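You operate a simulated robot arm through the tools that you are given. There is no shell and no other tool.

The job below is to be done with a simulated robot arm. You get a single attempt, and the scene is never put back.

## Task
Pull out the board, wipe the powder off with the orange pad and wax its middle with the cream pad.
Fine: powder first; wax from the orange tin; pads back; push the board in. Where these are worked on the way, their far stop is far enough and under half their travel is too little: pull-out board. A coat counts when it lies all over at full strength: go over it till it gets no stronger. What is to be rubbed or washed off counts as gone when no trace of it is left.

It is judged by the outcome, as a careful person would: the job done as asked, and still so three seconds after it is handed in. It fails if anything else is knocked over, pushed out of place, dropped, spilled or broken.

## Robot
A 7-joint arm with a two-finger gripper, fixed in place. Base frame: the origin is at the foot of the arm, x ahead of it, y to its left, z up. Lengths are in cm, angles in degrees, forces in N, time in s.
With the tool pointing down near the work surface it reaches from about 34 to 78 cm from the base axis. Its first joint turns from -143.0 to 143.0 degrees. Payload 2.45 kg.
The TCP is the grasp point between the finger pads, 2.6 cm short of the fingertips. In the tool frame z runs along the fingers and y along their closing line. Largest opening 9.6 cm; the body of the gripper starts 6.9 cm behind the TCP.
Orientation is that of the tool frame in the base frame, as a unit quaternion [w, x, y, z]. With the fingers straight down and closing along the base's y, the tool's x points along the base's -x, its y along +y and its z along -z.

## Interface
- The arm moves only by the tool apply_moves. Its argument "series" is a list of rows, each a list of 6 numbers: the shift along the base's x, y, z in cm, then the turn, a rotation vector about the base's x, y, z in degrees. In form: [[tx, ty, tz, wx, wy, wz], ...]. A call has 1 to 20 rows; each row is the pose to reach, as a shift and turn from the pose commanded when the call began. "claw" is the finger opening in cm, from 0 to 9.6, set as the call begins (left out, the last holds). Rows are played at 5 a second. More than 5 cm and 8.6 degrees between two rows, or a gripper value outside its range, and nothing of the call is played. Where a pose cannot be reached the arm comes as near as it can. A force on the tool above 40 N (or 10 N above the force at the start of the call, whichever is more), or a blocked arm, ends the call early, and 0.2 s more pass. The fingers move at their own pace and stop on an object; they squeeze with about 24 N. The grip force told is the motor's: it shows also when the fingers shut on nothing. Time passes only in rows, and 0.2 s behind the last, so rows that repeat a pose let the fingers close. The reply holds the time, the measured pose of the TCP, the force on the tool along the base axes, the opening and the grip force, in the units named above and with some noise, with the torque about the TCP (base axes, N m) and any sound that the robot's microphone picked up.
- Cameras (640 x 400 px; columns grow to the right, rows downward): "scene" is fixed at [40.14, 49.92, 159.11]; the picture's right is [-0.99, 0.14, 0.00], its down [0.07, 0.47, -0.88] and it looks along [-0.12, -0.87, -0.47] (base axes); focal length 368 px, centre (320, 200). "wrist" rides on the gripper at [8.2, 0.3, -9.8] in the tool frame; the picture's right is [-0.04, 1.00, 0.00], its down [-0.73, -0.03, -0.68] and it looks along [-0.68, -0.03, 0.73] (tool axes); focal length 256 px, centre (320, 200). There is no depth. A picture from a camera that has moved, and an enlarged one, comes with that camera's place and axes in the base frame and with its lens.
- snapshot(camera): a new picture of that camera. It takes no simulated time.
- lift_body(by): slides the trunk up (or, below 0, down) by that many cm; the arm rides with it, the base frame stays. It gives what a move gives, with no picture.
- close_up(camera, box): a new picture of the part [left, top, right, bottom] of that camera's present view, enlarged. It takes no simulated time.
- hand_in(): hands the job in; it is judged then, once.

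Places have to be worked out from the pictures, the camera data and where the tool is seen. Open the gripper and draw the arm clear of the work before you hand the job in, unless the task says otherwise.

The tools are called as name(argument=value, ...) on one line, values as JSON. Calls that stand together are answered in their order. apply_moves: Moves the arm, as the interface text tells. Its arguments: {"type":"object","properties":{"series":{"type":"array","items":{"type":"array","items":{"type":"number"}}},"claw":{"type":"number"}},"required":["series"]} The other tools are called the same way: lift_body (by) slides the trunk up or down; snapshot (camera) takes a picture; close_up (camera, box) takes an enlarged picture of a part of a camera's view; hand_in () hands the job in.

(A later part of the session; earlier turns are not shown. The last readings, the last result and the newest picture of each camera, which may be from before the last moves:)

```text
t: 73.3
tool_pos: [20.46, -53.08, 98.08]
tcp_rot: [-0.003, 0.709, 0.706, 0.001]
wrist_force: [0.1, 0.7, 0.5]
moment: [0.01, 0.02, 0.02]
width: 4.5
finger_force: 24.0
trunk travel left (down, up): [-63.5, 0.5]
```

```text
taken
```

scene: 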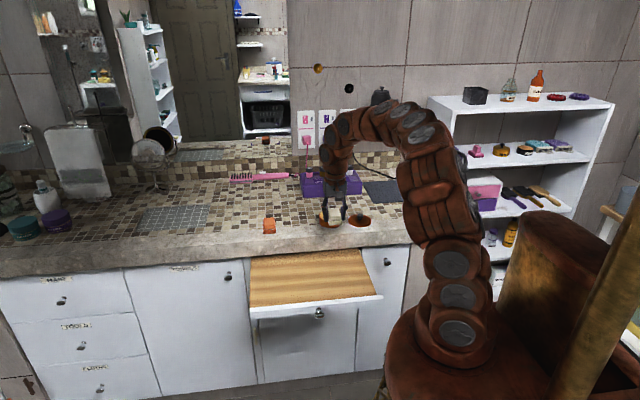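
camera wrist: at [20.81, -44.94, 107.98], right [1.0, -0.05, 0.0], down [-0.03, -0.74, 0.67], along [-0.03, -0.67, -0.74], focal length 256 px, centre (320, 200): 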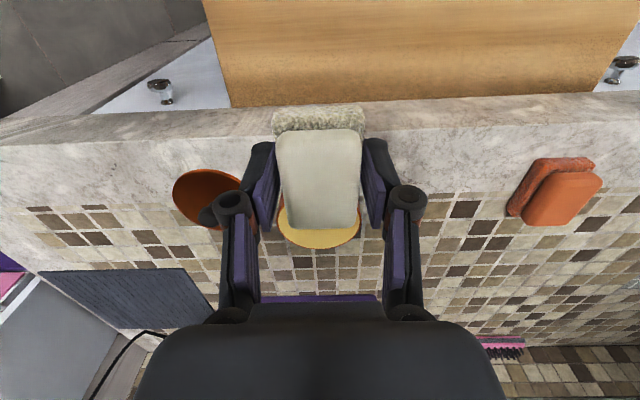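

Tin centre ≈(19.75,-63.5), radius ≈4.2, wax flush with the rim at z≈90.8. I move the pad above it and stop ~1.5 cm over the wax.

apply_moves(series=[[-0.2, -3, 0, 0, 0, 0], [-0.4, -6, 0, 0, 0, 0], [-0.7, -9, 0, 0, 0, 0], [-0.7, -10.3, 0, 0, 0, 0], [-0.7, -10.3, -1, 0, 0, 0], [-0.7, -10.3, -2, 0, 0, 0], [-0.7, -10.3, -2.6, 0, 0, 0], [-0.7, -10.3, -2.6, 0, 0, 0]])

snapshot(camera="wrist")

close_up(camera="scene", box=[290, 180, 400, 250])

```text
t: 75.1
tool_pos: [19.99, -63.03, 95.48]
tcp_rot: [-0.002, 0.709, 0.705, 0.003]
wrist_force: [-0.5, -0.3, 0.0]
moment: [0.01, 0.03, -0.03]
width: 4.47
finger_force: 23.7
trunk travel left (down, up): [-63.5, 0.5]
```

```text
taken
camera wrist: at [20.3, -54.95, 105.36], right [1.0, -0.04, 0.0], down [-0.03, -0.74, 0.67], along [-0.03, -0.67, -0.74], focal length 256 px, centre (320, 200)
```

wrist: 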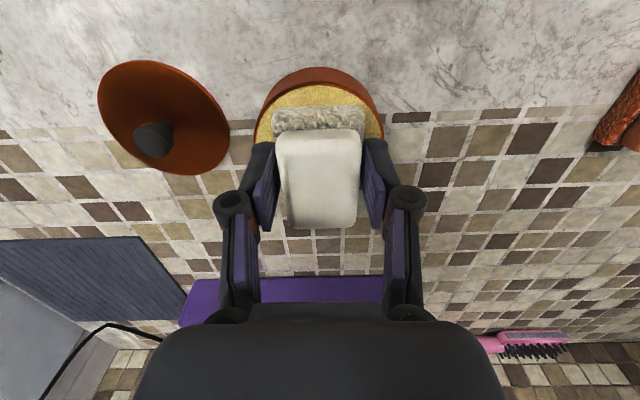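

```text
5.71 times, centred on (345, 215) of scene
camera zoom: at [40.14, 49.92, 159.11], right [-0.99, 0.14, 0.0], down [0.07, 0.47, -0.88], along [-0.12, -0.87, -0.47], focal length 2100 px, centre (177, 114)
```

zoom: 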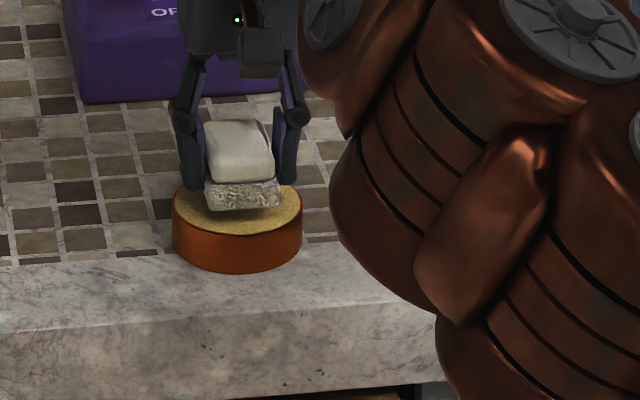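

The tin's centre is ≈(19.95,-63.7); I shift -0.65 in y and lower toward the wax.

apply_moves(series=[[0, -0.65, 0, 0, 0, 0], [0, -0.65, -0.5, 0, 0, 0], [0, -0.65, -1, 0, 0, 0], [0, -0.65, -1.2, 0, 0, 0], [0, -0.65, -1.3, 0, 0, 0], [0, -0.65, -1.3, 0, 0, 0]])

close_up(camera="scene", box=[300, 190, 370, 240])

close_up(camera="wrist", box=[220, 50, 420, 175])

```text
t: 76.5
tool_pos: [19.81, -63.74, 94.24]
tcp_rot: [-0.003, 0.709, 0.706, 0.004]
wrist_force: [-0.3, 0.8, -0.2]
moment: [0.0, -0.02, -0.02]
width: 4.49
finger_force: 24.7
trunk travel left (down, up): [-63.5, 0.5]
```

```text
8.00 times, centred on (335, 215) of scene
camera zoom: at [40.14, 49.92, 159.11], right [-0.99, 0.14, 0.0], down [0.07, 0.47, -0.88], along [-0.12, -0.87, -0.47], focal length 2940 px, centre (200, 80)
```

zoom: 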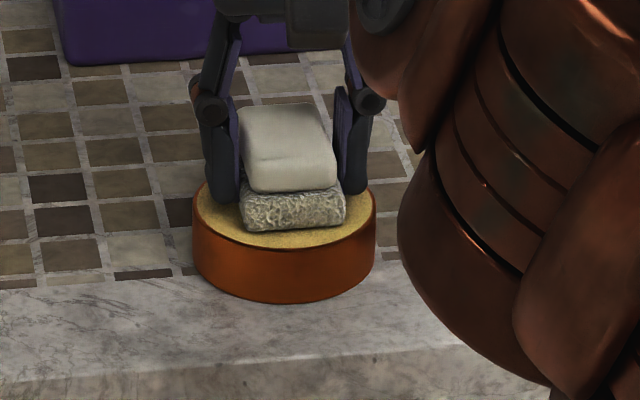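

```text
3.20 times, centred on (320, 112) of wrist
camera zoom: at [20.15, -55.66, 104.1], right [1.0, -0.05, 0.0], down [-0.03, -0.74, 0.67], along [-0.03, -0.67, -0.74], focal length 819 px, centre (320, 480)
```

zoom: 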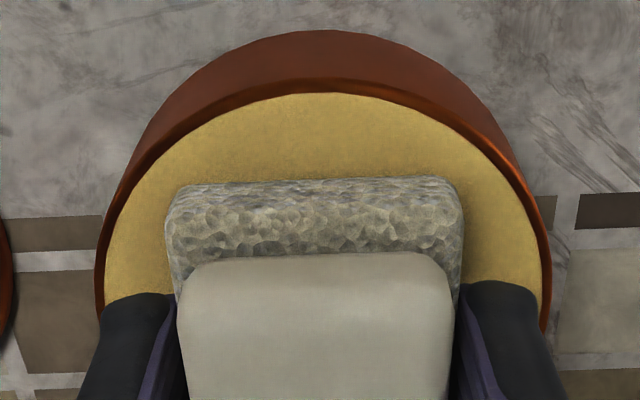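

The pad hovers centred over the wax. I lower in 0.1 cm steps until contact.

apply_moves(series=[[0.1, 0, -0.1, 0, 0, 0], [0.1, 0, -0.2, 0, 0, 0], [0.1, 0, -0.3, 0, 0, 0], [0.1, 0, -0.3, 0, 0, 0]])

```text
t: 77.5
tool_pos: [19.82, -63.87, 94.03]
tcp_rot: [-0.001, 0.708, 0.706, 0.001]
wrist_force: [-1.1, -2.2, 22.5]
moment: [-0.04, -0.01, 0.02]
width: 4.5
finger_force: 24.0
trunk travel left (down, up): [-63.5, 0.5]
```

Contact with the wax (22 N). I ease slightly and hold for a second to load the pad, then lift straight up.

apply_moves(series=[[0, 0, 0.06, 0, 0, 0], [0, 0, 0.06, 0, 0, 0], [0, 0, 0.06, 0, 0, 0], [0, 0, 0.06, 0, 0, 0], [0, 0, 0.06, 0, 0, 0]])

apply_moves(series=[[0, 0, 0.3, 0, 0, 0], [0, 0, 0.8, 0, 0, 0], [0, 0, 1.6, 0, 0, 0], [0, 0, 2.6, 0, 0, 0], [0, 0, 3.6, 0, 0, 0], [0, 0, 3.6, 0, 0, 0]])

close_up(camera="scene", box=[300, 180, 370, 230])

snapshot(camera="wrist")

```text
t: 78.7
tool_pos: [19.86, -63.74, 94.04]
tcp_rot: [-0.002, 0.709, 0.705, 0.001]
wrist_force: [-1.3, -3.1, 21.4]
moment: [-0.16, 0.01, 0.0]
width: 4.5
finger_force: 23.7
trunk travel left (down, up): [-63.5, 0.5]
```

```text
t: 80.1
tool_pos: [19.94, -63.81, 97.54]
tcp_rot: [-0.003, 0.709, 0.705, 0.001]
wrist_force: [0.2, 0.7, -0.9]
moment: [0.03, 0.01, 0.03]
width: 4.47
finger_force: 23.9
trunk travel left (down, up): [-63.5, 0.5]
```

```text
8.00 times, centred on (335, 205) of scene
camera zoom: at [40.14, 49.92, 159.11], right [-0.99, 0.14, 0.0], down [0.07, 0.47, -0.88], along [-0.12, -0.87, -0.47], focal length 2940 px, centre (200, 160)
```

zoom: 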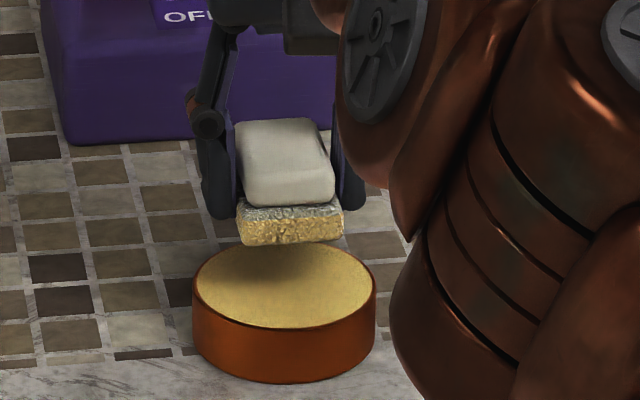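

```text
taken
camera wrist: at [20.3, -55.71, 107.41], right [1.0, -0.05, 0.0], down [-0.03, -0.74, 0.67], along [-0.03, -0.67, -0.74], focal length 256 px, centre (320, 200)
```

wrist: 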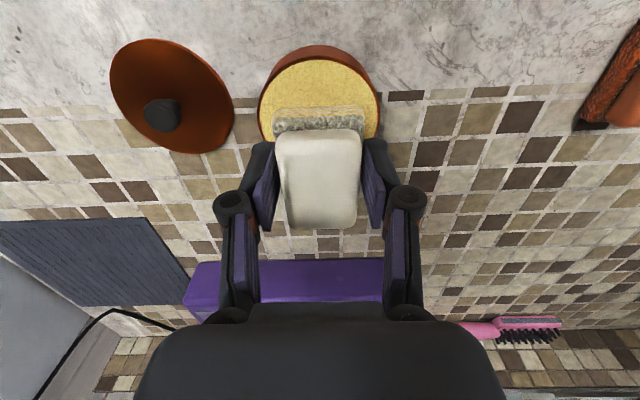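

The pad's fibre is now tinted yellow with wax, and the tin stayed in place. I carry it over the board's middle.

apply_moves(series=[[0.5, 2, 0.5, 0, 0, 0], [1, 5, 0.5, 0, 0, 0], [2, 8, 0.5, 0, 0, 0], [3, 11, 0.5, 0, 0, 0], [4.5, 14, 0.5, 0, 0, 0], [6, 16.5, 0, 0, 0, 0], [7.5, 18.5, -2, 0, 0, 0], [9, 19.4, -5, 0, 0, 0], [9.5, 19.4, -8, 0, 0, 0], [9.5, 19.4, -11, 0, 0, 0], [9.5, 19.4, -12.8, 0, 0, 0], [9.5, 19.4, -12.8, 0, 0, 0]])

snapshot(camera="wrist")

```text
t: 82.7
tool_pos: [29.47, -44.45, 84.62]
tcp_rot: [-0.002, 0.709, 0.705, 0.004]
wrist_force: [-0.8, -0.9, 0.5]
moment: [-0.01, 0.04, 0.0]
width: 4.49
finger_force: 24.4
trunk travel left (down, up): [-63.5, 0.5]
```

```text
taken
camera wrist: at [29.79, -36.31, 94.58], right [1.0, -0.05, 0.0], down [-0.03, -0.74, 0.67], along [-0.03, -0.67, -0.74], focal length 256 px, centre (320, 200)
```

wrist: 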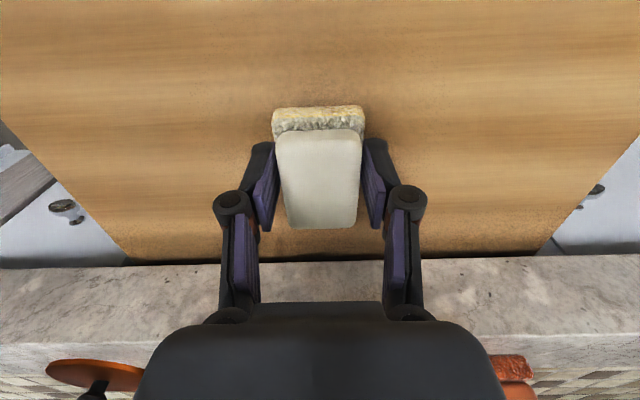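

Hovering over the middle. I lower until I feel the board.

apply_moves(series=[[0, 0, -0.6, 0, 0, 0], [0, 0, -0.9, 0, 0, 0], [0, 0, -1.05, 0, 0, 0], [0, 0, -1.15, 0, 0, 0], [0, 0, -1.2, 0, 0, 0], [0, 0, -1.2, 0, 0, 0]])

```text
t: 84.1
tool_pos: [29.44, -44.55, 83.64]
tcp_rot: [-0.002, 0.709, 0.705, 0.003]
wrist_force: [-0.7, -0.2, -1.4]
moment: [-0.03, 0.0, 0.02]
width: 4.5
finger_force: 24.1
trunk travel left (down, up): [-63.5, 0.5]
```

apply_moves(series=[[0, 0, -0.1, 0, 0, 0], [0, 0, -0.2, 0, 0, 0], [0, 0, -0.2, 0, 0, 0]])

```text
t: 84.9
tool_pos: [29.51, -44.57, 83.35]
tcp_rot: [-0.003, 0.709, 0.705, 0.001]
wrist_force: [0.5, -0.3, 0.9]
moment: [-0.03, -0.01, 0.01]
width: 4.49
finger_force: 24.2
trunk travel left (down, up): [-63.5, 0.5]
```

Barely any force yet at 83.35; another 0.1–0.15 cm.

apply_moves(series=[[0, 0, -0.08, 0, 0, 0], [0, 0, -0.15, 0, 0, 0], [0, 0, -0.15, 0, 0, 0]])

```text
t: 85.7
tool_pos: [29.52, -44.57, 83.33]
tcp_rot: [-0.003, 0.709, 0.705, 0.002]
wrist_force: [4.4, -1.6, 23.8]
moment: [-0.09, -0.12, 0.01]
width: 4.5
finger_force: 23.7
trunk travel left (down, up): [-63.5, 0.5]
```

Contact (24 N). I ease a little and rub along x across the middle at y≈-44.5.

apply_moves(series=[[0, 0, 0.07, 0, 0, 0], [1.5, 0, 0.07, 0, 0, 0], [3, 0, 0.07, 0, 0, 0], [4.5, 0, 0.07, 0, 0, 0], [6, 0, 0.07, 0, 0, 0], [7, 0, 0.07, 0, 0, 0], [5.5, 0, 0.07, 0, 0, 0], [4, 0, 0.07, 0, 0, 0], [2.5, 0, 0.07, 0, 0, 0], [1, 0, 0.07, 0, 0, 0], [-0.5, 0, 0.07, 0, 0, 0], [-2, 0, 0.07, 0, 0, 0], [-3.5, 0, 0.07, 0, 0, 0], [-5, 0, 0.07, 0, 0, 0], [-6.5, 0, 0.07, 0, 0, 0], [-7.5, 0, 0.07, 0, 0, 0]])

snapshot(camera="wrist")

close_up(camera="scene", box=[245, 205, 375, 300])

```text
t: 89.1
tool_pos: [22.04, -44.57, 83.36]
tcp_rot: [-0.003, 0.709, 0.705, 0.003]
wrist_force: [0.0, 0.1, -0.3]
moment: [-0.01, -0.01, 0.05]
width: 4.48
finger_force: 24.1
trunk travel left (down, up): [-63.5, 0.5]
```

```text
taken
camera wrist: at [22.34, -36.41, 93.22], right [1.0, -0.05, 0.0], down [-0.03, -0.74, 0.67], along [-0.03, -0.67, -0.74], focal length 256 px, centre (320, 200)
```

wrist: 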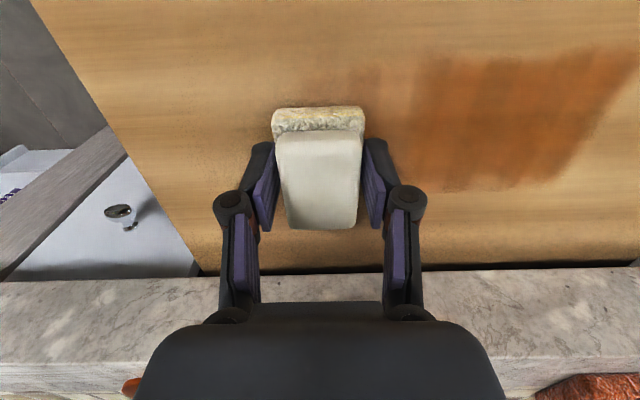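

```text
4.21 times, centred on (310, 252) of scene
camera zoom: at [40.14, 49.92, 159.11], right [-0.99, 0.14, 0.0], down [0.07, 0.47, -0.88], along [-0.12, -0.87, -0.47], focal length 1548 px, centre (362, -21)
```

zoom: 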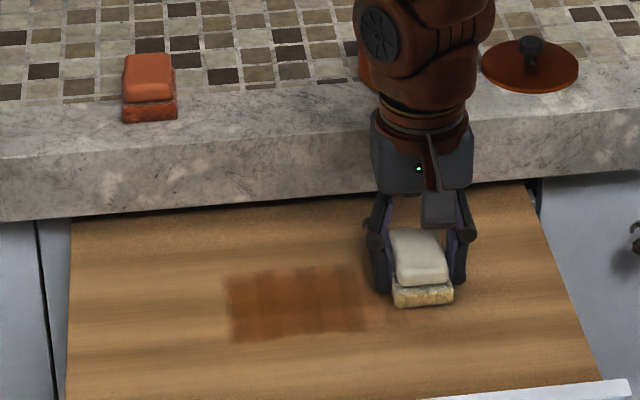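

The wax shows as a darker orange coat; on the left end the pad lost contact. I press 0.12 lower here and check the force.

apply_moves(series=[[0, 0, -0.06, 0, 0, 0], [0, 0, -0.12, 0, 0, 0], [0, 0, -0.12, 0, 0, 0]])

```text
t: 89.9
tool_pos: [21.99, -44.58, 83.35]
tcp_rot: [-0.003, 0.709, 0.705, 0.002]
wrist_force: [-1.1, -1.0, 11.2]
moment: [0.08, -0.01, 0.0]
width: 4.48
finger_force: 24.0
trunk travel left (down, up): [-63.5, 0.5]
```

11 N here. I rub across to the right and back at this level.

apply_moves(series=[[1.5, 0, 0, 0, 0, 0], [3, 0, 0, 0, 0, 0], [4.5, 0, 0, 0, 0, 0], [6, 0, 0, 0, 0, 0], [7.5, 0, 0, 0, 0, 0], [9, 0, 0, 0, 0, 0], [10.5, 0, 0, 0, 0, 0], [12, 0, 0, 0, 0, 0], [13.5, 0, 0, 0, 0, 0], [14, 0, 0, 0, 0, 0], [12.5, 0, 0, 0, 0, 0], [11, 0, 0, 0, 0, 0], [9.5, 0, 0, 0, 0, 0], [8, 0, 0, 0, 0, 0], [6.5, 0, 0, 0, 0, 0], [5, 0, 0, 0, 0, 0], [3.5, 0, 0, 0, 0, 0], [2, 0, 0, 0, 0, 0], [0.5, 0, 0, 0, 0, 0], [0, 0, 0, 0, 0, 0]])

snapshot(camera="wrist")

close_up(camera="scene", box=[245, 205, 375, 300])

```text
t: 94.1
tool_pos: [21.94, -44.52, 83.4]
tcp_rot: [-0.003, 0.709, 0.705, 0.002]
wrist_force: [0.8, 0.2, 4.6]
moment: [-0.05, -0.02, 0.0]
width: 4.48
finger_force: 24.0
trunk travel left (down, up): [-63.5, 0.5]
```

```text
taken
camera wrist: at [22.29, -36.35, 93.11], right [1.0, -0.05, 0.0], down [-0.03, -0.74, 0.67], along [-0.03, -0.67, -0.74], focal length 256 px, centre (320, 200)
```

wrist: 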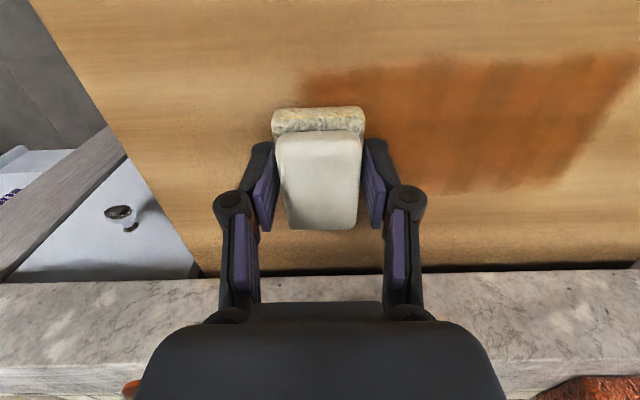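

```text
4.21 times, centred on (310, 252) of scene
camera zoom: at [40.14, 49.92, 159.11], right [-0.99, 0.14, 0.0], down [0.07, 0.47, -0.88], along [-0.12, -0.87, -0.47], focal length 1548 px, centre (362, -21)
```

zoom: 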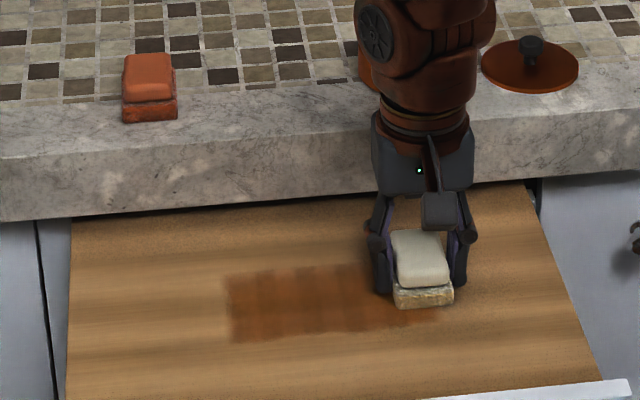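

The coat grows; the pad's tint is fading as wax is used. I lift a little and look at the coat unobstructed.

apply_moves(series=[[0, 0, 1, 0, 0, 0], [-3, 0, 3, 0, 0, 0], [-6, 0, 6, 0, 0, 0], [-6, -3, 9, 0, 0, 0], [-6, -6, 12, 0, 0, 0], [-6, -8, 14, 0, 0, 0], [-6, -8, 14, 0, 0, 0]])

close_up(camera="scene", box=[245, 215, 375, 310])

snapshot(camera="wrist")

```text
t: 95.7
tool_pos: [15.96, -52.41, 97.27]
tcp_rot: [-0.002, 0.709, 0.705, 0.002]
wrist_force: [-0.7, -0.8, -0.3]
moment: [-0.03, 0.0, 0.0]
width: 4.5
finger_force: 23.8
trunk travel left (down, up): [-63.5, 0.5]
```

```text
4.21 times, centred on (310, 262) of scene
camera zoom: at [40.14, 49.92, 159.11], right [-0.99, 0.14, 0.0], down [0.07, 0.47, -0.88], along [-0.12, -0.87, -0.47], focal length 1548 px, centre (362, -63)
```

zoom: 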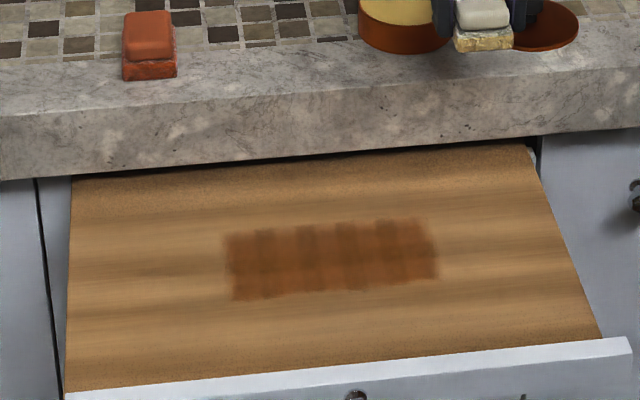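

```text
taken
camera wrist: at [16.37, -44.32, 107.15], right [1.0, -0.05, 0.0], down [-0.03, -0.74, 0.67], along [-0.03, -0.67, -0.74], focal length 256 px, centre (320, 200)
```

wrist: 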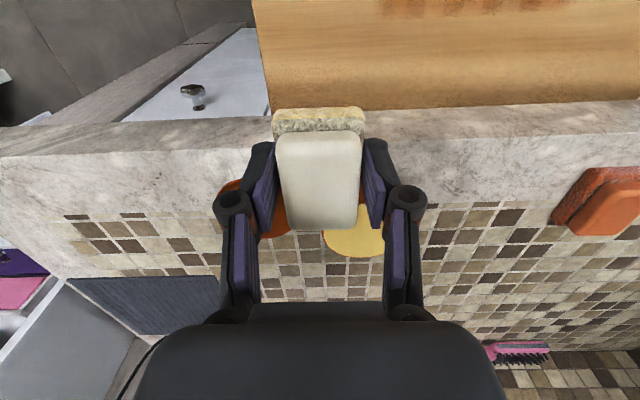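

The coat covers about x 22–38, y -41…-48, still uneven. Since I'm near the tin, I reload the pad with wax.

apply_moves(series=[[2, 0, 0.3, 0, 0, 0], [4, -1, 0.3, 0, 0, 0], [4, -4, 0.3, 0, 0, 0], [4, -7, 0.3, 0, 0, 0], [4, -10, 0.3, 0, 0, 0], [4, -11.3, 0, 0, 0, 0], [4, -11.3, -1.5, 0, 0, 0], [4, -11.3, -2.6, 0, 0, 0], [4, -11.3, -3, 0, 0, 0], [4, -11.3, -3, 0, 0, 0]])

close_up(camera="wrist", box=[220, 50, 420, 175])

```text
t: 97.9
tool_pos: [20.07, -63.67, 94.13]
tcp_rot: [-0.004, 0.709, 0.706, 0.002]
wrist_force: [-0.1, -0.1, -0.8]
moment: [0.0, 0.01, -0.03]
width: 4.49
finger_force: 23.5
trunk travel left (down, up): [-63.5, 0.5]
```

```text
3.20 times, centred on (320, 112) of wrist
camera zoom: at [20.36, -55.61, 104.0], right [1.0, -0.04, 0.0], down [-0.03, -0.74, 0.67], along [-0.03, -0.67, -0.74], focal length 819 px, centre (320, 480)
```

zoom: 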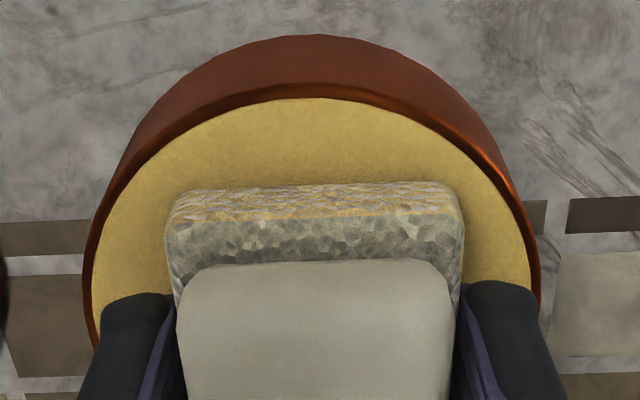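

Centred over the wax again. I press down to touch, hold, and lift.

apply_moves(series=[[0, 0, -0.1, 0, 0, 0], [0, 0, -0.18, 0, 0, 0], [0, 0, -0.22, 0, 0, 0], [0, 0, -0.22, 0, 0, 0], [0, 0, -0.22, 0, 0, 0]])

apply_moves(series=[[0, 0, 0, 0, 0, 0], [0, 0, 0, 0, 0, 0], [0, 0, 0, 0, 0, 0], [0, 0, 0.3, 0, 0, 0], [0, 0, 0.8, 0, 0, 0], [0, 0, 1.6, 0, 0, 0], [0, 0, 2.6, 0, 0, 0], [0, 0, 3.6, 0, 0, 0], [0, 0, 3.6, 0, 0, 0]])

close_up(camera="scene", box=[300, 180, 380, 230])

```text
t: 99.1
tool_pos: [19.92, -63.72, 93.91]
tcp_rot: [-0.003, 0.709, 0.705, 0.002]
wrist_force: [1.1, 0.9, 6.1]
moment: [-0.02, -0.02, 0.0]
width: 4.49
finger_force: 24.3
trunk travel left (down, up): [-63.5, 0.5]
```

```text
t: 101.1
tool_pos: [20.01, -63.68, 97.62]
tcp_rot: [-0.004, 0.709, 0.705, 0.002]
wrist_force: [-0.2, 0.4, 0.1]
moment: [-0.02, -0.03, -0.03]
width: 4.49
finger_force: 23.8
trunk travel left (down, up): [-63.5, 0.5]
```

```text
8.00 times, centred on (340, 205) of scene
camera zoom: at [40.14, 49.92, 159.11], right [-0.99, 0.14, 0.0], down [0.07, 0.47, -0.88], along [-0.12, -0.87, -0.47], focal length 2940 px, centre (160, 160)
```

zoom: 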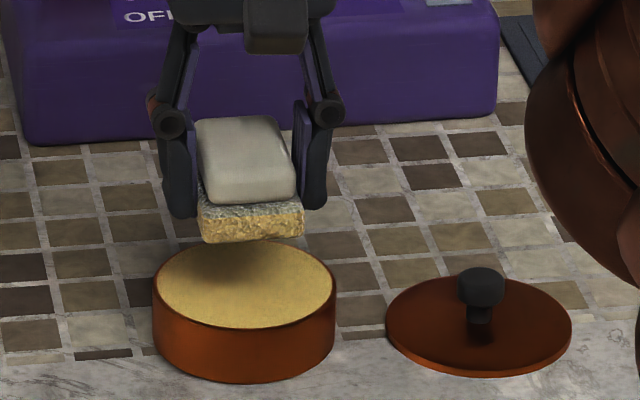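

The pad is reloaded. I go to the near row (y≈-41.8), start at x≈22, just above the surface.

apply_moves(series=[[0, 2, 0.3, 0, 0, 0], [0, 5, 0.3, 0, 0, 0], [0.5, 8, 0.3, 0, 0, 0], [1, 11, 0.3, 0, 0, 0], [1.5, 14, 0.3, 0, 0, 0], [2, 17, 0, 0, 0, 0], [2, 20, -2, 0, 0, 0], [2, 21.9, -5, 0, 0, 0], [2, 21.9, -8, 0, 0, 0], [2, 21.9, -11, 0, 0, 0], [2, 21.9, -13.3, 0, 0, 0], [2, 21.9, -14.0, 0, 0, 0], [2, 21.9, -14.0, 0, 0, 0]])

```text
t: 103.9
tool_pos: [21.92, -41.97, 83.71]
tcp_rot: [-0.003, 0.709, 0.705, 0.001]
wrist_force: [-0.6, -0.6, 0.7]
moment: [0.02, 0.03, -0.03]
width: 4.49
finger_force: 24.2
trunk travel left (down, up): [-63.5, 0.5]
```

I lower to contact on the near row.

apply_moves(series=[[0, 0, -0.2, 0, 0, 0], [0, 0, -0.32, 0, 0, 0], [0, 0, -0.4, 0, 0, 0], [0, 0, -0.4, 0, 0, 0]])

```text
t: 104.9
tool_pos: [21.98, -41.79, 83.41]
tcp_rot: [-0.002, 0.708, 0.706, 0.002]
wrist_force: [1.3, 1.4, 5.1]
moment: [-0.02, -0.01, 0.0]
width: 4.49
finger_force: 23.9
trunk travel left (down, up): [-63.5, 0.5]
```

5 N. I press slightly more and rub across and back.

apply_moves(series=[[0, 0, -0.06, 0, 0, 0], [1.5, 0, -0.06, 0, 0, 0], [3, 0, -0.06, 0, 0, 0], [4.5, 0, -0.06, 0, 0, 0], [6, 0, -0.06, 0, 0, 0], [7.5, 0, -0.06, 0, 0, 0], [9, 0, -0.06, 0, 0, 0], [10.5, 0, -0.06, 0, 0, 0], [12, 0, -0.06, 0, 0, 0], [13.5, 0, -0.06, 0, 0, 0], [14, 0, -0.06, 0, 0, 0], [12.5, 0, -0.06, 0, 0, 0], [11, 0, -0.06, 0, 0, 0], [9.5, 0, -0.06, 0, 0, 0], [8, 0, -0.06, 0, 0, 0], [6.5, 0, -0.06, 0, 0, 0], [5, 0, -0.06, 0, 0, 0], [3.5, 0, -0.06, 0, 0, 0], [2, 0, -0.06, 0, 0, 0], [0, 0, -0.06, 0, 0, 0]])

close_up(camera="scene", box=[245, 215, 375, 310])

snapshot(camera="wrist")

```text
t: 109.1
tool_pos: [21.97, -41.76, 83.07]
tcp_rot: [-0.002, 0.709, 0.705, 0.002]
wrist_force: [1.2, -1.8, 7.4]
moment: [0.17, -0.01, -0.02]
width: 4.5
finger_force: 24.3
trunk travel left (down, up): [-63.5, 0.5]
```

```text
4.21 times, centred on (310, 262) of scene
camera zoom: at [40.14, 49.92, 159.11], right [-0.99, 0.14, 0.0], down [0.07, 0.47, -0.88], along [-0.12, -0.87, -0.47], focal length 1548 px, centre (362, -63)
```

zoom: 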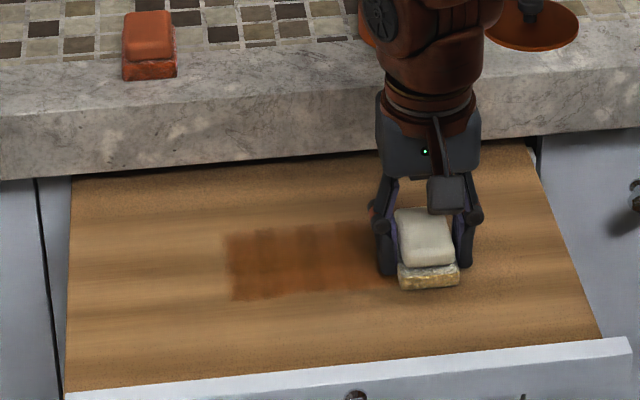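

```text
taken
camera wrist: at [22.35, -33.67, 92.94], right [1.0, -0.04, 0.0], down [-0.03, -0.74, 0.68], along [-0.03, -0.68, -0.74], focal length 256 px, centre (320, 200)
```

wrist: 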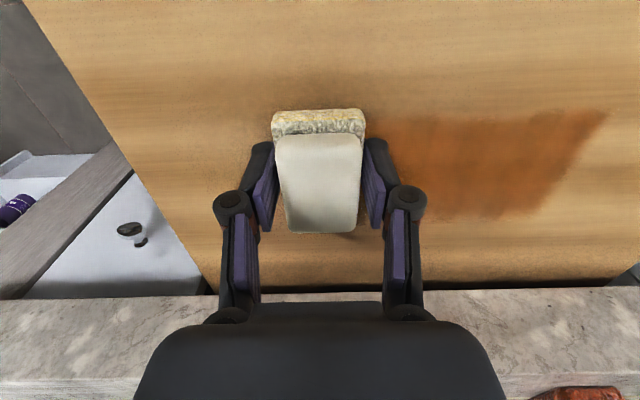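

The coat stays within a limited middle zone and gets more even. The TCP reads 0.3 cm lower than before at contact, so the pad may have slid in the grip; I lift and inspect.

apply_moves(series=[[0, 0, 1, 0, 0, 0], [0, 0, 3, 0, 0, 0], [-2, 0, 5, 0, 0, 0], [-4, 0, 7, 0, 0, 0], [-4, 0, 7, 0, 0, 0]])

close_up(camera="scene", box=[310, 210, 380, 260])

close_up(camera="wrist", box=[200, 80, 440, 230])

close_up(camera="scene", box=[265, 240, 345, 290])

```text
t: 110.3
tool_pos: [18.03, -41.87, 90.14]
tcp_rot: [-0.004, 0.709, 0.705, 0.003]
wrist_force: [0.4, 0.8, -0.4]
moment: [0.02, 0.0, 0.03]
width: 4.51
finger_force: 23.6
trunk travel left (down, up): [-63.5, 0.5]
```

```text
8.00 times, centred on (345, 235) of scene
camera zoom: at [40.14, 49.92, 159.11], right [-0.99, 0.14, 0.0], down [0.07, 0.47, -0.88], along [-0.12, -0.87, -0.47], focal length 2940 px, centre (120, -80)
```

zoom: 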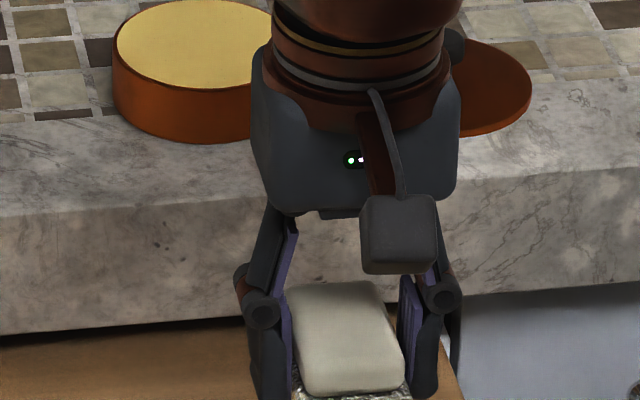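

```text
2.67 times, centred on (320, 155) of wrist
camera zoom: at [18.31, -33.66, 100.11], right [1.0, -0.05, 0.0], down [-0.03, -0.74, 0.67], along [-0.03, -0.67, -0.74], focal length 683 px, centre (320, 320)
```

zoom: 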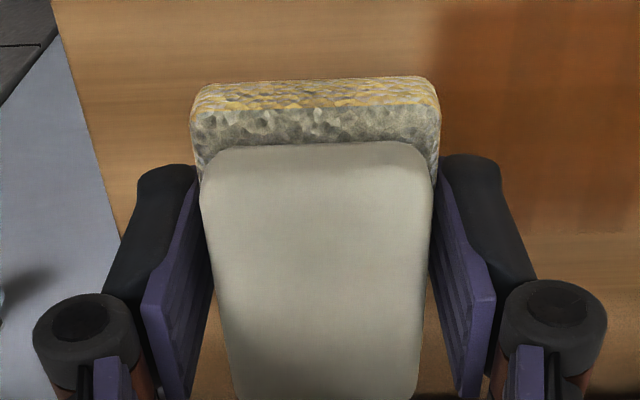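

```text
8.00 times, centred on (305, 265) of scene
camera zoom: at [40.14, 49.92, 159.11], right [-0.99, 0.14, 0.0], down [0.07, 0.47, -0.88], along [-0.12, -0.87, -0.47], focal length 2940 px, centre (440, -320)
```

zoom: 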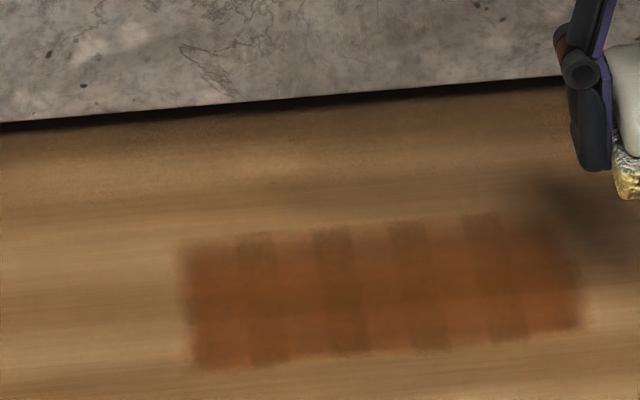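

The coat spans x≈21.5–37, y≈-40…-47.7 and seems confined at the front; its back part needs more. The pad slid up 0.3 cm in the grip, so I'll press more lightly. I now move to the back row y≈-47.

apply_moves(series=[[1, -1.5, -1, 0, 0, 0], [2.5, -3.5, -3, 0, 0, 0], [4, -5.2, -5, 0, 0, 0], [4, -5.2, -6.2, 0, 0, 0], [4, -5.2, -6.7, 0, 0, 0], [4, -5.2, -6.7, 0, 0, 0]])

apply_moves(series=[[0, 0, -0.1, 0, 0, 0], [0, 0, -0.2, 0, 0, 0], [0, 0, -0.3, 0, 0, 0], [0, 0, -0.3, 0, 0, 0]])

```text
t: 111.7
tool_pos: [22.09, -47.07, 83.44]
tcp_rot: [-0.003, 0.709, 0.705, 0.002]
wrist_force: [0.1, 0.1, 0.5]
moment: [-0.03, -0.02, 0.02]
width: 4.5
finger_force: 24.1
trunk travel left (down, up): [-63.5, 0.5]
```

```text
t: 112.7
tool_pos: [21.98, -47.16, 83.1]
tcp_rot: [-0.003, 0.709, 0.705, 0.003]
wrist_force: [-0.4, -0.3, 0.3]
moment: [-0.03, -0.02, -0.02]
width: 4.49
finger_force: 23.6
trunk travel left (down, up): [-63.5, 0.5]
```

apply_moves(series=[[0, 0, -0.06, 0, 0, 0], [0, 0, -0.1, 0, 0, 0], [0, 0, -0.1, 0, 0, 0]])

```text
t: 113.5
tool_pos: [21.98, -47.02, 83.1]
tcp_rot: [-0.002, 0.709, 0.705, 0.002]
wrist_force: [0.5, -1.2, 10.5]
moment: [0.01, -0.01, 0.0]
width: 4.47
finger_force: 24.2
trunk travel left (down, up): [-63.5, 0.5]
```

Contact with 10 N. I rub the back row across and back.

apply_moves(series=[[1.5, 0, 0, 0, 0, 0], [3, 0, 0, 0, 0, 0], [4.5, 0, 0, 0, 0, 0], [6, 0, 0, 0, 0, 0], [7.5, 0, 0, 0, 0, 0], [9, 0, 0, 0, 0, 0], [10.5, 0, 0, 0, 0, 0], [12, 0, 0, 0, 0, 0], [13.5, 0, 0, 0, 0, 0], [14, 0, 0, 0, 0, 0], [12.5, 0, 0, 0, 0, 0], [11, 0, 0, 0, 0, 0], [9.5, 0, 0, 0, 0, 0], [8, 0, 0, 0, 0, 0], [6.5, 0, 0, 0, 0, 0], [5, 0, 0, 0, 0, 0], [3.5, 0, 0, 0, 0, 0], [2, 0, 0, 0, 0, 0], [0.5, 0, 0, 0, 0, 0], [0, 0, 0, 0, 0, 0]])

close_up(camera="scene", box=[245, 215, 375, 310])

snapshot(camera="wrist")

```text
t: 117.7
tool_pos: [21.96, -46.87, 83.0]
tcp_rot: [-0.003, 0.709, 0.705, 0.002]
wrist_force: [10.5, -0.5, 23.2]
moment: [-0.08, -0.41, 0.05]
width: 4.5
finger_force: 23.7
trunk travel left (down, up): [-63.5, 0.5]
```

```text
4.21 times, centred on (310, 262) of scene
camera zoom: at [40.14, 49.92, 159.11], right [-0.99, 0.14, 0.0], down [0.07, 0.47, -0.88], along [-0.12, -0.87, -0.47], focal length 1548 px, centre (362, -63)
```

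zoom: 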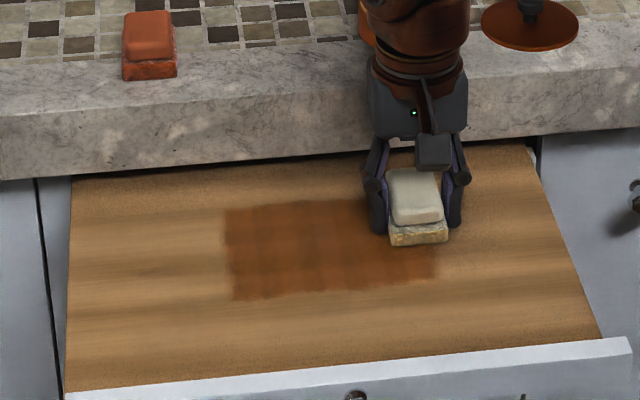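

```text
taken
camera wrist: at [22.25, -38.8, 92.79], right [1.0, -0.04, 0.0], down [-0.03, -0.74, 0.67], along [-0.03, -0.67, -0.74], focal length 256 px, centre (320, 200)
```

wrist: 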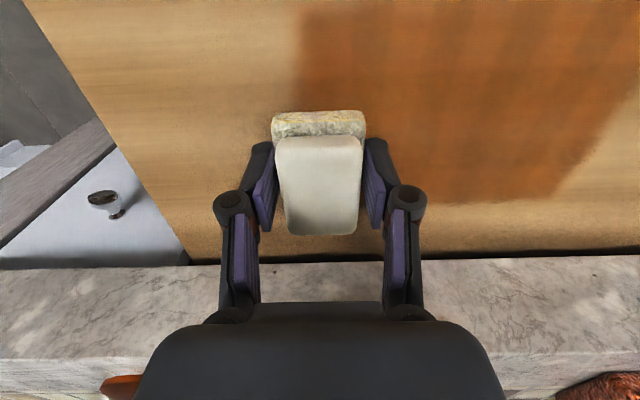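

The coat now extends to the back row. The pad slid up a bit more in the grip (fingertips close to the board), so I set it down here, open, raise 0.5 cm, and regrip.

apply_moves(series=[[0, 0, 0.1, 0, 0, 0], [0, 0, 0.1, 0, 0, 0], [0, 0, 0.1, 0, 0, 0]])

apply_moves(series=[[0, 0, 0, 0, 0, 0], [0, 0, 0, 0, 0, 0], [0, 0, 0.25, 0, 0, 0], [0, 0, 0.5, 0, 0, 0], [0, 0, 0.5, 0, 0, 0]], claw=6)

apply_moves(series=[[0, 0, 0, 0, 0, 0], [0, 0, 0, 0, 0, 0], [0, 0, 0, 0, 0, 0], [0, 0, 0, 0, 0, 0]], claw=0)

close_up(camera="wrist", box=[200, 80, 440, 230])

close_up(camera="scene", box=[310, 230, 360, 280])

```text
t: 118.5
tool_pos: [21.81, -46.98, 83.02]
tcp_rot: [-0.003, 0.709, 0.705, 0.003]
wrist_force: [0.0, -0.7, 0.4]
moment: [0.04, 0.03, 0.03]
width: 4.48
finger_force: 24.1
trunk travel left (down, up): [-63.5, 0.5]
```

```text
t: 119.7
tool_pos: [22.02, -46.91, 83.64]
tcp_rot: [-0.003, 0.709, 0.705, 0.002]
wrist_force: [0.6, 0.5, 0.0]
moment: [0.02, -0.03, 0.0]
width: 5.97
finger_force: 0.1
trunk travel left (down, up): [-63.5, 0.5]
```

```text
t: 120.7
tool_pos: [22.0, -47.01, 83.57]
tcp_rot: [-0.002, 0.709, 0.705, 0.002]
wrist_force: [0.4, 0.0, 0.4]
moment: [0.0, -0.01, 0.04]
width: 4.49
finger_force: 23.6
trunk travel left (down, up): [-63.5, 0.5]
```

```text
2.67 times, centred on (320, 155) of wrist
camera zoom: at [22.24, -38.88, 93.47], right [1.0, -0.05, 0.0], down [-0.03, -0.74, 0.67], along [-0.03, -0.67, -0.74], focal length 683 px, centre (320, 320)
```

zoom: 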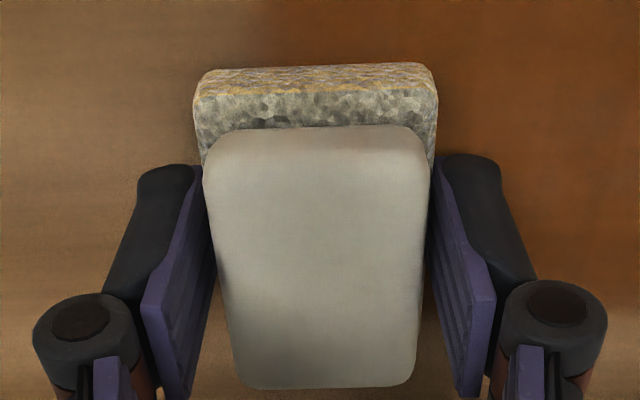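

```text
8.00 times, centred on (335, 255) of scene
camera zoom: at [40.14, 49.92, 159.11], right [-0.99, 0.14, 0.0], down [0.07, 0.47, -0.88], along [-0.12, -0.87, -0.47], focal length 2940 px, centre (200, -240)
```

zoom: 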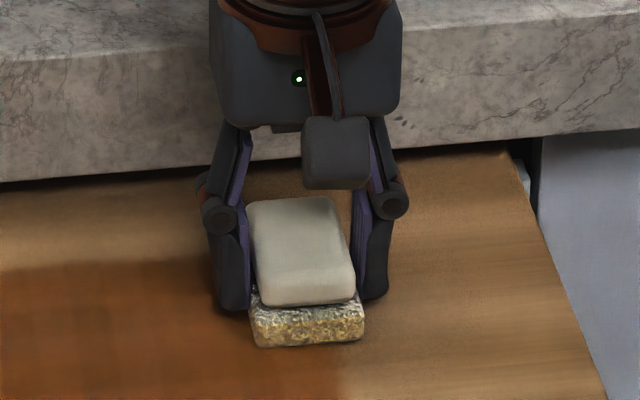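

Regripped well (4.49 cm) at z≈83.57. I lift clear to see the whole coat.

apply_moves(series=[[0, 0, 0.5, 0, 0, 0], [0, 0, 2, 0, 0, 0], [-2, 0, 5, 0, 0, 0], [-4, -1, 8, 0, 0, 0], [-4, -3, 11, 0, 0, 0], [-4, -5, 14, 0, 0, 0], [-4, -5, 14, 0, 0, 0]])

close_up(camera="scene", box=[260, 230, 350, 290])

snapshot(camera="wrist")

```text
t: 122.3
tool_pos: [17.93, -52.09, 97.51]
tcp_rot: [-0.004, 0.709, 0.705, 0.002]
wrist_force: [-0.1, -0.1, 0.2]
moment: [0.04, 0.01, 0.0]
width: 4.49
finger_force: 23.9
trunk travel left (down, up): [-63.5, 0.5]
```

```text
6.67 times, centred on (305, 260) of scene
camera zoom: at [40.14, 49.92, 159.11], right [-0.99, 0.14, 0.0], down [0.07, 0.47, -0.88], along [-0.12, -0.87, -0.47], focal length 2450 px, centre (420, -200)
```

zoom: 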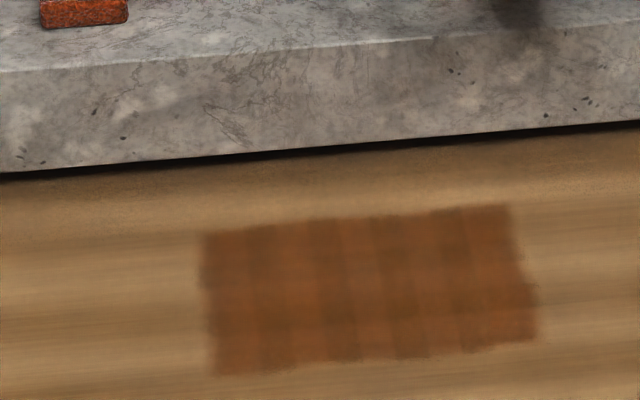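

```text
taken
camera wrist: at [18.25, -43.96, 107.46], right [1.0, -0.05, 0.0], down [-0.03, -0.74, 0.67], along [-0.03, -0.67, -0.74], focal length 256 px, centre (320, 200)
```

wrist: 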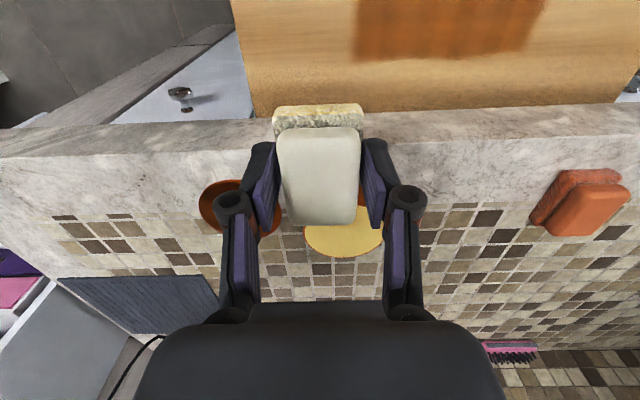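

The coat is a rectangle x≈22–37.5, y≈-40…-51, still slightly banded. I reload the pad with wax for more passes.

apply_moves(series=[[1, -1, 0.3, 0, 0, 0], [2, -3, 0.3, 0, 0, 0], [2.05, -6, 0.3, 0, 0, 0], [2.05, -9, 0.3, 0, 0, 0], [2.05, -11.6, 0.3, 0, 0, 0], [2.05, -11.6, -1, 0, 0, 0], [2.05, -11.6, -2, 0, 0, 0], [2.05, -11.6, -2.8, 0, 0, 0], [2.05, -11.6, -3, 0, 0, 0], [2.05, -11.6, -3, 0, 0, 0]])

close_up(camera="wrist", box=[220, 50, 420, 175])

```text
t: 124.5
tool_pos: [19.87, -63.61, 94.56]
tcp_rot: [-0.001, 0.709, 0.705, 0.003]
wrist_force: [-0.8, 0.6, -1.0]
moment: [0.01, -0.01, 0.01]
width: 4.49
finger_force: 24.3
trunk travel left (down, up): [-63.5, 0.5]
```

```text
3.20 times, centred on (320, 112) of wrist
camera zoom: at [20.32, -55.5, 104.41], right [1.0, -0.04, 0.0], down [-0.03, -0.74, 0.67], along [-0.03, -0.67, -0.74], focal length 819 px, centre (320, 480)
```

zoom: 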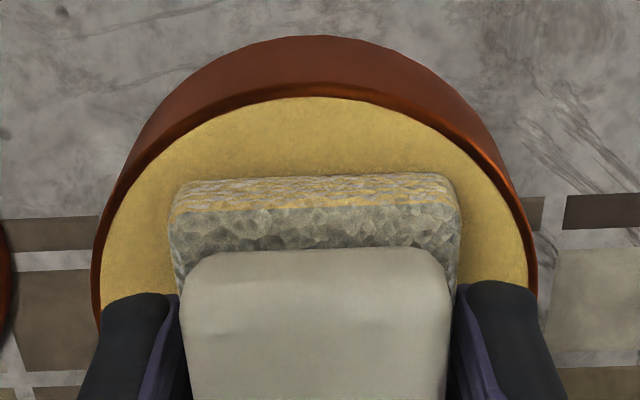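

Centred again. I lower in small steps to a light touch.

apply_moves(series=[[0, -0.1, -0.15, 0, 0, 0], [0, -0.1, -0.25, 0, 0, 0], [0, -0.1, -0.33, 0, 0, 0], [0, -0.1, -0.33, 0, 0, 0]])

```text
t: 125.5
tool_pos: [19.81, -63.68, 94.41]
tcp_rot: [-0.003, 0.709, 0.705, 0.002]
wrist_force: [0.9, -2.0, 10.7]
moment: [-0.01, -0.01, 0.03]
width: 4.51
finger_force: 24.2
trunk travel left (down, up): [-63.5, 0.5]
```

10.7 N on the wax. I hold for a second, then lift and carry the pad to the board's back row.

apply_moves(series=[[0, 0, 0, 0, 0, 0], [0, 0, 0, 0, 0, 0], [0, 0, 0, 0, 0, 0], [0, 0, 0, 0, 0, 0], [0, 0, 0.3, 0, 0, 0], [0, 0, 1, 0, 0, 0], [0, 0, 2, 0, 0, 0], [0, 0, 3.2, 0, 0, 0], [0, 2, 3.2, 0, 0, 0], [0, 5, 3.2, 0, 0, 0], [0, 8, 3.2, 0, 0, 0], [0, 11, 3.2, 0, 0, 0], [0, 14.3, 2.5, 0, 0, 0], [0, 14.3, 0, 0, 0, 0], [0, 14.3, -3, 0, 0, 0], [0, 14.3, -6, 0, 0, 0], [0, 14.3, -8.5, 0, 0, 0], [0, 14.3, -10.2, 0, 0, 0], [0, 14.3, -10.2, 0, 0, 0]])

close_up(camera="scene", box=[300, 210, 380, 270])

snapshot(camera="wrist")

```text
t: 129.5
tool_pos: [20.02, -49.72, 84.09]
tcp_rot: [-0.003, 0.709, 0.705, 0.004]
wrist_force: [-0.2, 0.1, 0.6]
moment: [-0.03, 0.01, -0.02]
width: 4.51
finger_force: 23.4
trunk travel left (down, up): [-63.5, 0.5]
```

```text
6.67 times, centred on (340, 240) of scene
camera zoom: at [40.14, 49.92, 159.11], right [-0.99, 0.14, 0.0], down [0.07, 0.47, -0.88], along [-0.12, -0.87, -0.47], focal length 2450 px, centre (187, -67)
```

zoom: 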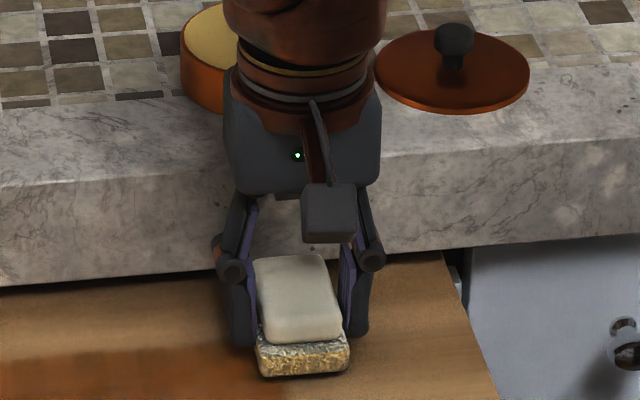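

```text
taken
camera wrist: at [20.4, -41.55, 94.02], right [1.0, -0.05, 0.0], down [-0.03, -0.74, 0.67], along [-0.03, -0.67, -0.74], focal length 256 px, centre (320, 200)
```

wrist: 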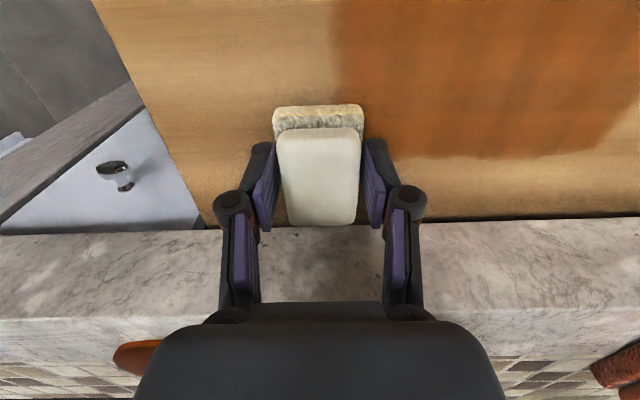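

I lower to the surface at this row (y≈-49.7).

apply_moves(series=[[0, 0, -0.3, 0, 0, 0], [0, 0, -0.45, 0, 0, 0], [0, 0, -0.55, 0, 0, 0], [0, 0, -0.6, 0, 0, 0], [0, 0, -0.6, 0, 0, 0]])

```text
t: 130.7
tool_pos: [19.94, -49.45, 83.59]
tcp_rot: [-0.002, 0.709, 0.706, 0.002]
wrist_force: [-1.3, 0.5, 15.9]
moment: [0.02, 0.05, -0.02]
width: 4.49
finger_force: 24.0
trunk travel left (down, up): [-63.5, 0.5]
```

16 N; I ease 0.05 and rub across to x≈37.5 and back.

apply_moves(series=[[0, 0, 0.05, 0, 0, 0], [1.8, 0, 0.05, 0, 0, 0], [3.6, 0, 0.05, 0, 0, 0], [5.4, 0, 0.05, 0, 0, 0], [7.2, 0, 0.05, 0, 0, 0], [9, 0, 0.05, 0, 0, 0], [10.8, 0, 0.05, 0, 0, 0], [12.6, 0, 0.05, 0, 0, 0], [14.4, 0, 0.05, 0, 0, 0], [16.2, 0, 0.05, 0, 0, 0], [17.5, 0, 0.05, 0, 0, 0], [15.7, 0, 0.05, 0, 0, 0], [13.9, 0, 0.05, 0, 0, 0], [12.1, 0, 0.05, 0, 0, 0], [10.3, 0, 0.05, 0, 0, 0], [8.5, 0, 0.05, 0, 0, 0], [6.7, 0, 0.05, 0, 0, 0], [4.9, 0, 0.05, 0, 0, 0], [2.5, 0, 0.05, 0, 0, 0], [0, 0, 0.05, 0, 0, 0]])

snapshot(camera="wrist")

close_up(camera="scene", box=[260, 230, 350, 290])

```text
t: 134.9
tool_pos: [20.03, -49.46, 83.63]
tcp_rot: [-0.004, 0.709, 0.705, 0.003]
wrist_force: [-0.5, -0.2, -0.2]
moment: [-0.01, 0.02, -0.01]
width: 4.49
finger_force: 23.4
trunk travel left (down, up): [-63.5, 0.5]
```

```text
taken
camera wrist: at [20.32, -41.33, 93.51], right [1.0, -0.04, 0.0], down [-0.03, -0.74, 0.67], along [-0.03, -0.67, -0.74], focal length 256 px, centre (320, 200)
```

wrist: 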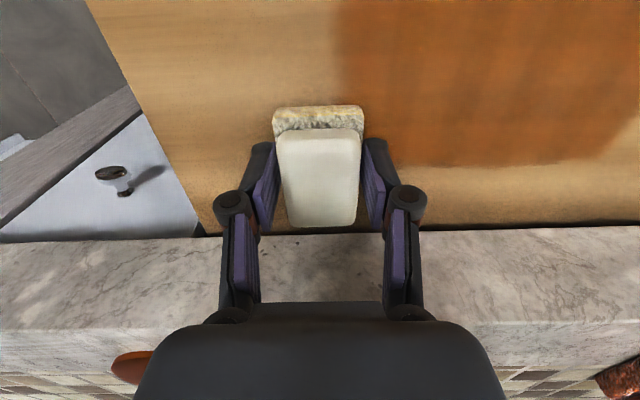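

```text
6.67 times, centred on (305, 260) of scene
camera zoom: at [40.14, 49.92, 159.11], right [-0.99, 0.14, 0.0], down [0.07, 0.47, -0.88], along [-0.12, -0.87, -0.47], focal length 2450 px, centre (420, -200)
```

zoom: 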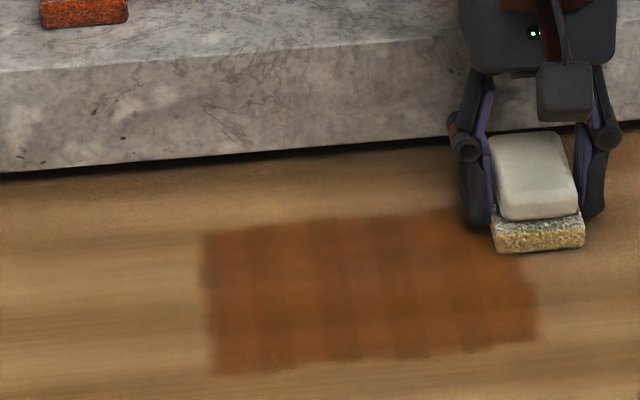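

The back edge of the coat stays at y≈-50.5. Contact was light at the end, so I press 0.07 lower and check.

apply_moves(series=[[0, 0, -0.07, 0, 0, 0], [0, 0, -0.07, 0, 0, 0]])

```text
t: 135.5
tool_pos: [19.86, -49.53, 83.65]
tcp_rot: [-0.002, 0.709, 0.705, 0.004]
wrist_force: [-1.5, 1.6, 6.5]
moment: [0.03, 0.05, 0.02]
width: 4.53
finger_force: 24.0
trunk travel left (down, up): [-63.5, 0.5]
```

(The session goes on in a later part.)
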